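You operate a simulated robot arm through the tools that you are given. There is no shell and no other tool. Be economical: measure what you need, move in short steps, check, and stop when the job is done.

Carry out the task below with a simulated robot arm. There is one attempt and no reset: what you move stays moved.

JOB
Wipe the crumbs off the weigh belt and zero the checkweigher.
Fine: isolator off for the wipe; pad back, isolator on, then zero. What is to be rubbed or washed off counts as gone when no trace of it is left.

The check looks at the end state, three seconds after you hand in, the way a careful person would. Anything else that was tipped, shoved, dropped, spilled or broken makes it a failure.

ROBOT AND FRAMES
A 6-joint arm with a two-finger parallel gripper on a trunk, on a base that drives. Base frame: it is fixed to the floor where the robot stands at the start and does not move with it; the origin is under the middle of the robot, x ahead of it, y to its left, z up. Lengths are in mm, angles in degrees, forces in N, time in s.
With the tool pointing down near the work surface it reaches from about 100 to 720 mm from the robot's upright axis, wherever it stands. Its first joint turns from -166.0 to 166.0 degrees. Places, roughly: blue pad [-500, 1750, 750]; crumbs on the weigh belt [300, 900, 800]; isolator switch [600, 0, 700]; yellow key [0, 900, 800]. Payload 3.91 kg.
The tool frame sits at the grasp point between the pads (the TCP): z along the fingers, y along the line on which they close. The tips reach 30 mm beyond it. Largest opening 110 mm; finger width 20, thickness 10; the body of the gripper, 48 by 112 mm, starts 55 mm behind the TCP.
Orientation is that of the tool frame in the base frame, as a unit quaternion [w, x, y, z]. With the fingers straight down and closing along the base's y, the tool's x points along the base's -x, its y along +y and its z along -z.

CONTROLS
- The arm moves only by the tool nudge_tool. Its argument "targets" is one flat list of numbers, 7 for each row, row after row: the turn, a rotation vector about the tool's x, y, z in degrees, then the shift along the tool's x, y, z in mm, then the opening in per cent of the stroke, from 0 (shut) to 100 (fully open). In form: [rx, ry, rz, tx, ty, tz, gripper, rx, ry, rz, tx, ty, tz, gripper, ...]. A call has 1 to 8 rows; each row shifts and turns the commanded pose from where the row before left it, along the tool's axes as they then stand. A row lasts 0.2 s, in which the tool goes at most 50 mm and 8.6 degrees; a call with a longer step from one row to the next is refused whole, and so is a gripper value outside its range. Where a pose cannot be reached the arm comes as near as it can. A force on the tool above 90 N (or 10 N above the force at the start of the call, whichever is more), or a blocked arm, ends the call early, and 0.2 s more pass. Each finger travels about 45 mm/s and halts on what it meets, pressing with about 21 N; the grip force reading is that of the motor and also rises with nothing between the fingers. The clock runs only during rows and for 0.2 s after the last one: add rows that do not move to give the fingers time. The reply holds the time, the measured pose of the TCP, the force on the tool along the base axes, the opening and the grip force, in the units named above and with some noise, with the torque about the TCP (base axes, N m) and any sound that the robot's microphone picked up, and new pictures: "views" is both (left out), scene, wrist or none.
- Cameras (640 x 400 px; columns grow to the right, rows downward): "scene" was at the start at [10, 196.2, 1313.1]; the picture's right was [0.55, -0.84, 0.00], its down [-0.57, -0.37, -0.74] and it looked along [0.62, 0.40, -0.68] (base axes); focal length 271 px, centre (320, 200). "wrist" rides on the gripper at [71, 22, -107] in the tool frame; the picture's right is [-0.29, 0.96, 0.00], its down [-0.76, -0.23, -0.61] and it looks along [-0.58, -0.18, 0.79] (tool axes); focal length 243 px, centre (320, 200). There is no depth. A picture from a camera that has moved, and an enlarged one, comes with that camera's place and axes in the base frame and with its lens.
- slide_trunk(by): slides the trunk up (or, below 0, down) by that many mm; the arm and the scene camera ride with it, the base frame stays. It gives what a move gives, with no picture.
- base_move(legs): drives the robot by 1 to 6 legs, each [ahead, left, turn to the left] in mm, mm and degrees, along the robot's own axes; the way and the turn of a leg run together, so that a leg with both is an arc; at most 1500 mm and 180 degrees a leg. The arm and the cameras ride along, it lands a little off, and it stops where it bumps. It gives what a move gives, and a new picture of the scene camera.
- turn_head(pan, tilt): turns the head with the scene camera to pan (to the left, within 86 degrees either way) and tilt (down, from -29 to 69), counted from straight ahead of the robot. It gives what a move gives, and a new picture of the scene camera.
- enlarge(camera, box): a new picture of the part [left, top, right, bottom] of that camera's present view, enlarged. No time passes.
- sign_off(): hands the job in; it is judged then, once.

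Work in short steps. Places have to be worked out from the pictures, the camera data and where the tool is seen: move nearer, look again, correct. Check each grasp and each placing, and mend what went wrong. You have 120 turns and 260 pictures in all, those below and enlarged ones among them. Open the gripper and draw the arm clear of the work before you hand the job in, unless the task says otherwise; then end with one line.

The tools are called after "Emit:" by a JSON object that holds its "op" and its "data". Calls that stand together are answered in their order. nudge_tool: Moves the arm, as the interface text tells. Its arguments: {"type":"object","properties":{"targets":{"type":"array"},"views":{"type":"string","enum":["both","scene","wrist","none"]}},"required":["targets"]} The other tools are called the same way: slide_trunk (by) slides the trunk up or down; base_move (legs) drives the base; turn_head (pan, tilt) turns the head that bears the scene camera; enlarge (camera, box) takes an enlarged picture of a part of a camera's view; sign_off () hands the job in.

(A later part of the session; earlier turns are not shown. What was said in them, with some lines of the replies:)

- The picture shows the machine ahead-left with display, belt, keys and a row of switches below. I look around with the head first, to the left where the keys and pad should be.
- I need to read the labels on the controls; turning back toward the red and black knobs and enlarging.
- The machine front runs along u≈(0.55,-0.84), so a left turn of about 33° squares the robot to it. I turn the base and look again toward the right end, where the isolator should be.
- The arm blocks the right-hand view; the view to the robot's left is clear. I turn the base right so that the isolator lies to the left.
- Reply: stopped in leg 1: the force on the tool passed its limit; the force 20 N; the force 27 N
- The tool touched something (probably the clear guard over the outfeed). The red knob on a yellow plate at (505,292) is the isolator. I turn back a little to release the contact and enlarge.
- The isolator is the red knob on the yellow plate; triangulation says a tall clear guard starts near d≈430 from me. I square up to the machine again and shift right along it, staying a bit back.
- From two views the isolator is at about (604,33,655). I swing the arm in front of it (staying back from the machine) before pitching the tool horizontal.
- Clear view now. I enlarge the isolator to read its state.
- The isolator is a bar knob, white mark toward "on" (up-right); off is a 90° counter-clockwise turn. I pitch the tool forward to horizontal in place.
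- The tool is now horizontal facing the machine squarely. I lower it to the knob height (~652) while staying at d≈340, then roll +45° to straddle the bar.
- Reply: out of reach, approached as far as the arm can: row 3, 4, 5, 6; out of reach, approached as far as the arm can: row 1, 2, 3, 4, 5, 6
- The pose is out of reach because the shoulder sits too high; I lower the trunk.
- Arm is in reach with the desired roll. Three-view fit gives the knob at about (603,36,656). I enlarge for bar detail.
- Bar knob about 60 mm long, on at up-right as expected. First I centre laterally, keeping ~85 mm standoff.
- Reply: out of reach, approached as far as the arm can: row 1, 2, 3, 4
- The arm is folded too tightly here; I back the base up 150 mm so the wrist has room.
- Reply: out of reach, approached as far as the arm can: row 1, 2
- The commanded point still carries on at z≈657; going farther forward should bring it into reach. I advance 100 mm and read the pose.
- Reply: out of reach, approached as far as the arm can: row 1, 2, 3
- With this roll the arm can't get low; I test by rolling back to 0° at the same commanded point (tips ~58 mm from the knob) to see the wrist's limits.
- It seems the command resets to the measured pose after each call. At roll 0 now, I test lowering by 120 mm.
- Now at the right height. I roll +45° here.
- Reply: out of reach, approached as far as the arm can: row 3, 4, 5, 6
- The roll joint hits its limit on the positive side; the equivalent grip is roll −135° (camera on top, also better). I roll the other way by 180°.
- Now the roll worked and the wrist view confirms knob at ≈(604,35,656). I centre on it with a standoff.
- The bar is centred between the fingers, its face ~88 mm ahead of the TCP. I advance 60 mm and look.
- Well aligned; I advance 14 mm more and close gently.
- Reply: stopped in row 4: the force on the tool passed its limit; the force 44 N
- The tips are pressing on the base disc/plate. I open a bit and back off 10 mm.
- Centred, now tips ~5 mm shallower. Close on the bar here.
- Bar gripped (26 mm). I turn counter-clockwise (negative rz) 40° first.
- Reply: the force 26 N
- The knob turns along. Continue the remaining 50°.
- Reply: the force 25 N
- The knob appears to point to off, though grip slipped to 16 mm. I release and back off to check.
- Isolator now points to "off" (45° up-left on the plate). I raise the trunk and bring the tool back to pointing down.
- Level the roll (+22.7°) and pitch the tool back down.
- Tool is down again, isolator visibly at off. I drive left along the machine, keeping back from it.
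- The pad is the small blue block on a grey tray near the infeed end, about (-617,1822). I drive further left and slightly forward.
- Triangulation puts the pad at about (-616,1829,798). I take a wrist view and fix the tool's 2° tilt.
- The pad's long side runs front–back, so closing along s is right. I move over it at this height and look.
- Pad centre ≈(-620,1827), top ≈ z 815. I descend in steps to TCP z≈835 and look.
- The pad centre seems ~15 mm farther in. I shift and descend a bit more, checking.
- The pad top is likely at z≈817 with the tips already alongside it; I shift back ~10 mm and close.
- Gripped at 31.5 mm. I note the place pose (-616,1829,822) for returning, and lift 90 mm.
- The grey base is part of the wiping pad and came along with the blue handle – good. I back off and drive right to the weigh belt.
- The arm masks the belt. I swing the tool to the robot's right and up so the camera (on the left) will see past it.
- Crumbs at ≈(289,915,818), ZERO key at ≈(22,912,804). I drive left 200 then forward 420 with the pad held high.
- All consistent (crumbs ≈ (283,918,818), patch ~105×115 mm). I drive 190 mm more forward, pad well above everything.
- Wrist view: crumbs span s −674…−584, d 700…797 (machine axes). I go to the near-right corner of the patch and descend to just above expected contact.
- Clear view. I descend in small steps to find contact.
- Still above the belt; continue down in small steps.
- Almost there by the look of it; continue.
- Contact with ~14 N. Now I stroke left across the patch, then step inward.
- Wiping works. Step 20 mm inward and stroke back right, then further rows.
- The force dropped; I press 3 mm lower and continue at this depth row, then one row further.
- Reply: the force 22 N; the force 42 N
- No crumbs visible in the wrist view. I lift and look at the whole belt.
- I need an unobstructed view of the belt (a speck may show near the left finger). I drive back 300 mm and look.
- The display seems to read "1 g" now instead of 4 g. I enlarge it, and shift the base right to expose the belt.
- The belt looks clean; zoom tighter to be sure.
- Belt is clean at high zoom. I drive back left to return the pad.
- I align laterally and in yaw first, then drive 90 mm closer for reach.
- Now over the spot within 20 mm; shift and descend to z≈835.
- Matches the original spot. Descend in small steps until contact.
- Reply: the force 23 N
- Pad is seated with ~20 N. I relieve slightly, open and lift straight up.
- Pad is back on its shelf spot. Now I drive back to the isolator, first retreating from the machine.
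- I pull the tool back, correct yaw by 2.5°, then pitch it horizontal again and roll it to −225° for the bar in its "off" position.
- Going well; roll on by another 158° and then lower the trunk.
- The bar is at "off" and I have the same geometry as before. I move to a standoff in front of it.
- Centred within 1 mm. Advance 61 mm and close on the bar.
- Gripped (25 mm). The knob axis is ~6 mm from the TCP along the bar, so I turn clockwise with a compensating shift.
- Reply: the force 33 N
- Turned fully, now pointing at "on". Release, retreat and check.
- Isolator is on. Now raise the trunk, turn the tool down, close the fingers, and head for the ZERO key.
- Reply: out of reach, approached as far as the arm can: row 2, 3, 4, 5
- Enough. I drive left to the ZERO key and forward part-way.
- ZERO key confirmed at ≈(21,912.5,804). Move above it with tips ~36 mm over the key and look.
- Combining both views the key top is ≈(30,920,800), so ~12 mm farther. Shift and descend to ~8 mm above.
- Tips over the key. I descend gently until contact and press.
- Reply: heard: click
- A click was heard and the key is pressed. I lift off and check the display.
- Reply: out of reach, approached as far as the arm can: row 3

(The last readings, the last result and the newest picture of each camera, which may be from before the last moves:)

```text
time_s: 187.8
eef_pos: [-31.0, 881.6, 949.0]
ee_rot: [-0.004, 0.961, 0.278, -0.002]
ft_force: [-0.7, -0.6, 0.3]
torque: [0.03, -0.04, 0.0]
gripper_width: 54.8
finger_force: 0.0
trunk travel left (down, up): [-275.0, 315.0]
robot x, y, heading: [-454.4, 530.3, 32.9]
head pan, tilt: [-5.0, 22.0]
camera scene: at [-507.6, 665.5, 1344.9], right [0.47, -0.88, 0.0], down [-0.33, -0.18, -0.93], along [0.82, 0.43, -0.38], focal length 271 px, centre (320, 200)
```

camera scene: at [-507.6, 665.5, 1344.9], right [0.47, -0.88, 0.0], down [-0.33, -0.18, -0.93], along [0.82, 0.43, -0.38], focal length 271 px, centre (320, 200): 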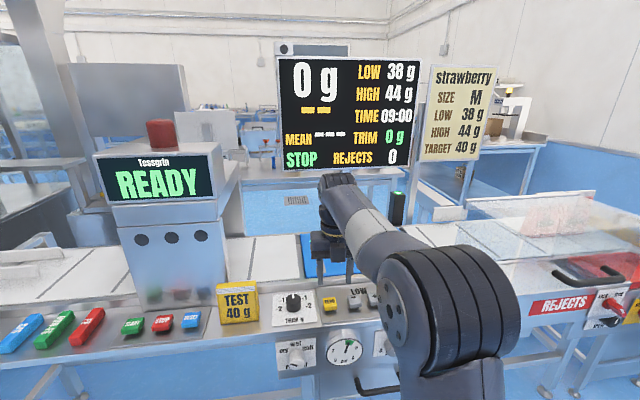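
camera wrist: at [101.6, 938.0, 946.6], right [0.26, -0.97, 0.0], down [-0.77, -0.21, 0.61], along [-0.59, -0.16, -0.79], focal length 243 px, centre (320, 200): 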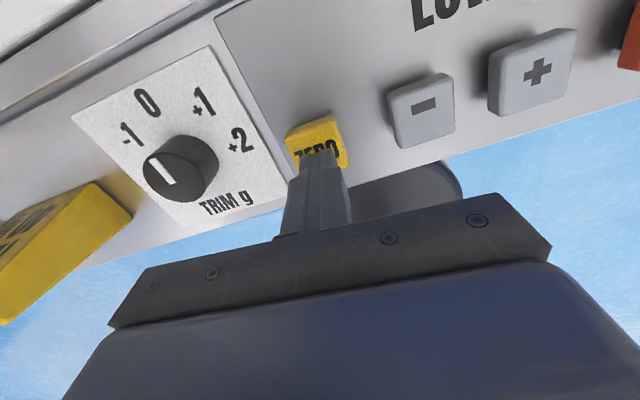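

The display reads 0 g. I drive the robot back so the arm is clear, with a last look at the belt and controls.

Emit:
{"op": "base_move", "data": {"legs": [[-250, -150, 0]]}}

Emit:
{"op": "turn_head", "data": {"pan": 0, "tilt": 30}}

Emit:
{"op": "enlarge", "data": {"camera": "scene", "box": [160, 100, 360, 225]}}

```text
time_s: 189.8
eef_pos: [-158.4, 615.3, 948.9]
ee_rot: [-0.002, 0.961, 0.276, -0.002]
ft_force: [-0.1, 0.9, 0.0]
torque: [0.0, 0.04, 0.01]
gripper_width: 54.8
finger_force: 0.0
trunk travel left (down, up): [-275.0, 315.0]
robot x, y, heading: [-588.6, 268.4, 32.8]
head pan, tilt: [-5.0, 22.0]
camera scene: at [-637.3, 402.2, 1345.0], right [0.46, -0.89, 0.0], down [-0.33, -0.17, -0.93], along [0.82, 0.43, -0.37], focal length 271 px, centre (320, 200)
```

scene: 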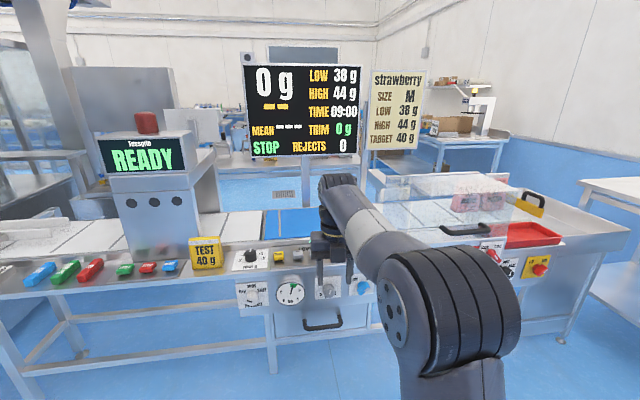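

```text
time_s: 190.5
eef_pos: [-159.3, 614.8, 949.0]
ee_rot: [-0.003, 0.961, 0.277, -0.002]
ft_force: [0.3, 0.1, 0.5]
torque: [-0.02, 0.02, 0.02]
gripper_width: 55.0
finger_force: 0.1
trunk travel left (down, up): [-275.0, 315.0]
robot x, y, heading: [-582.8, 264.4, 32.7]
head pan, tilt: [0.0, 30.0]
camera scene: at [-643.4, 407.8, 1332.2], right [0.54, -0.84, 0.0], down [-0.42, -0.27, -0.87], along [0.73, 0.47, -0.5], focal length 271 px, centre (320, 200)
```

scene: 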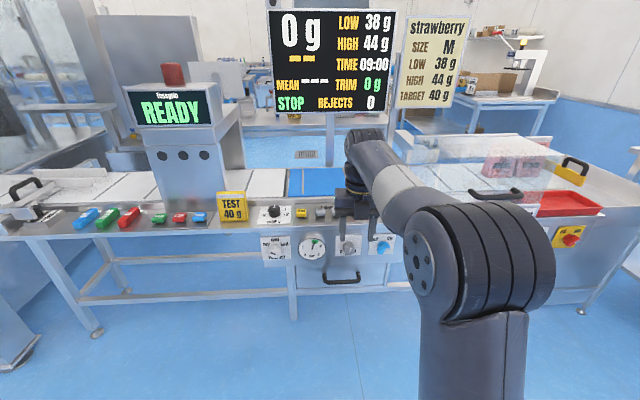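

```text
3.20 times, centred on (260, 162) of scene
camera zoom: at [-643.4, 407.8, 1332.2], right [0.54, -0.84, 0.0], down [-0.42, -0.27, -0.87], along [0.73, 0.47, -0.5], focal length 868 px, centre (512, 320)
```

zoom: 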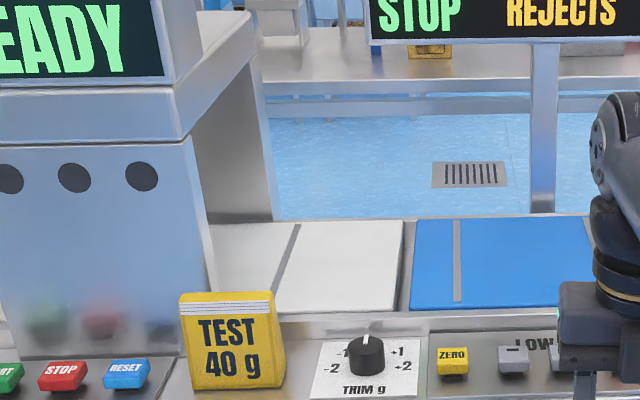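

The belt is clean, the pad is back, the isolator is on, the display shows 0 g, and the gripper is open and clear, so I hand in.

Emit:
{"op": "sign_off", "data": {}}

```text
The job is handed in.
```

The weigh belt is wiped clean and the checkweigher reads 0 g. The isolator was off for the wipe; the pad went back about 10 mm from where it was before the isolator went back on and I pressed zero. While positioning at the start, the tool touched what was probably the clear guard; I backed off and saw no damage.
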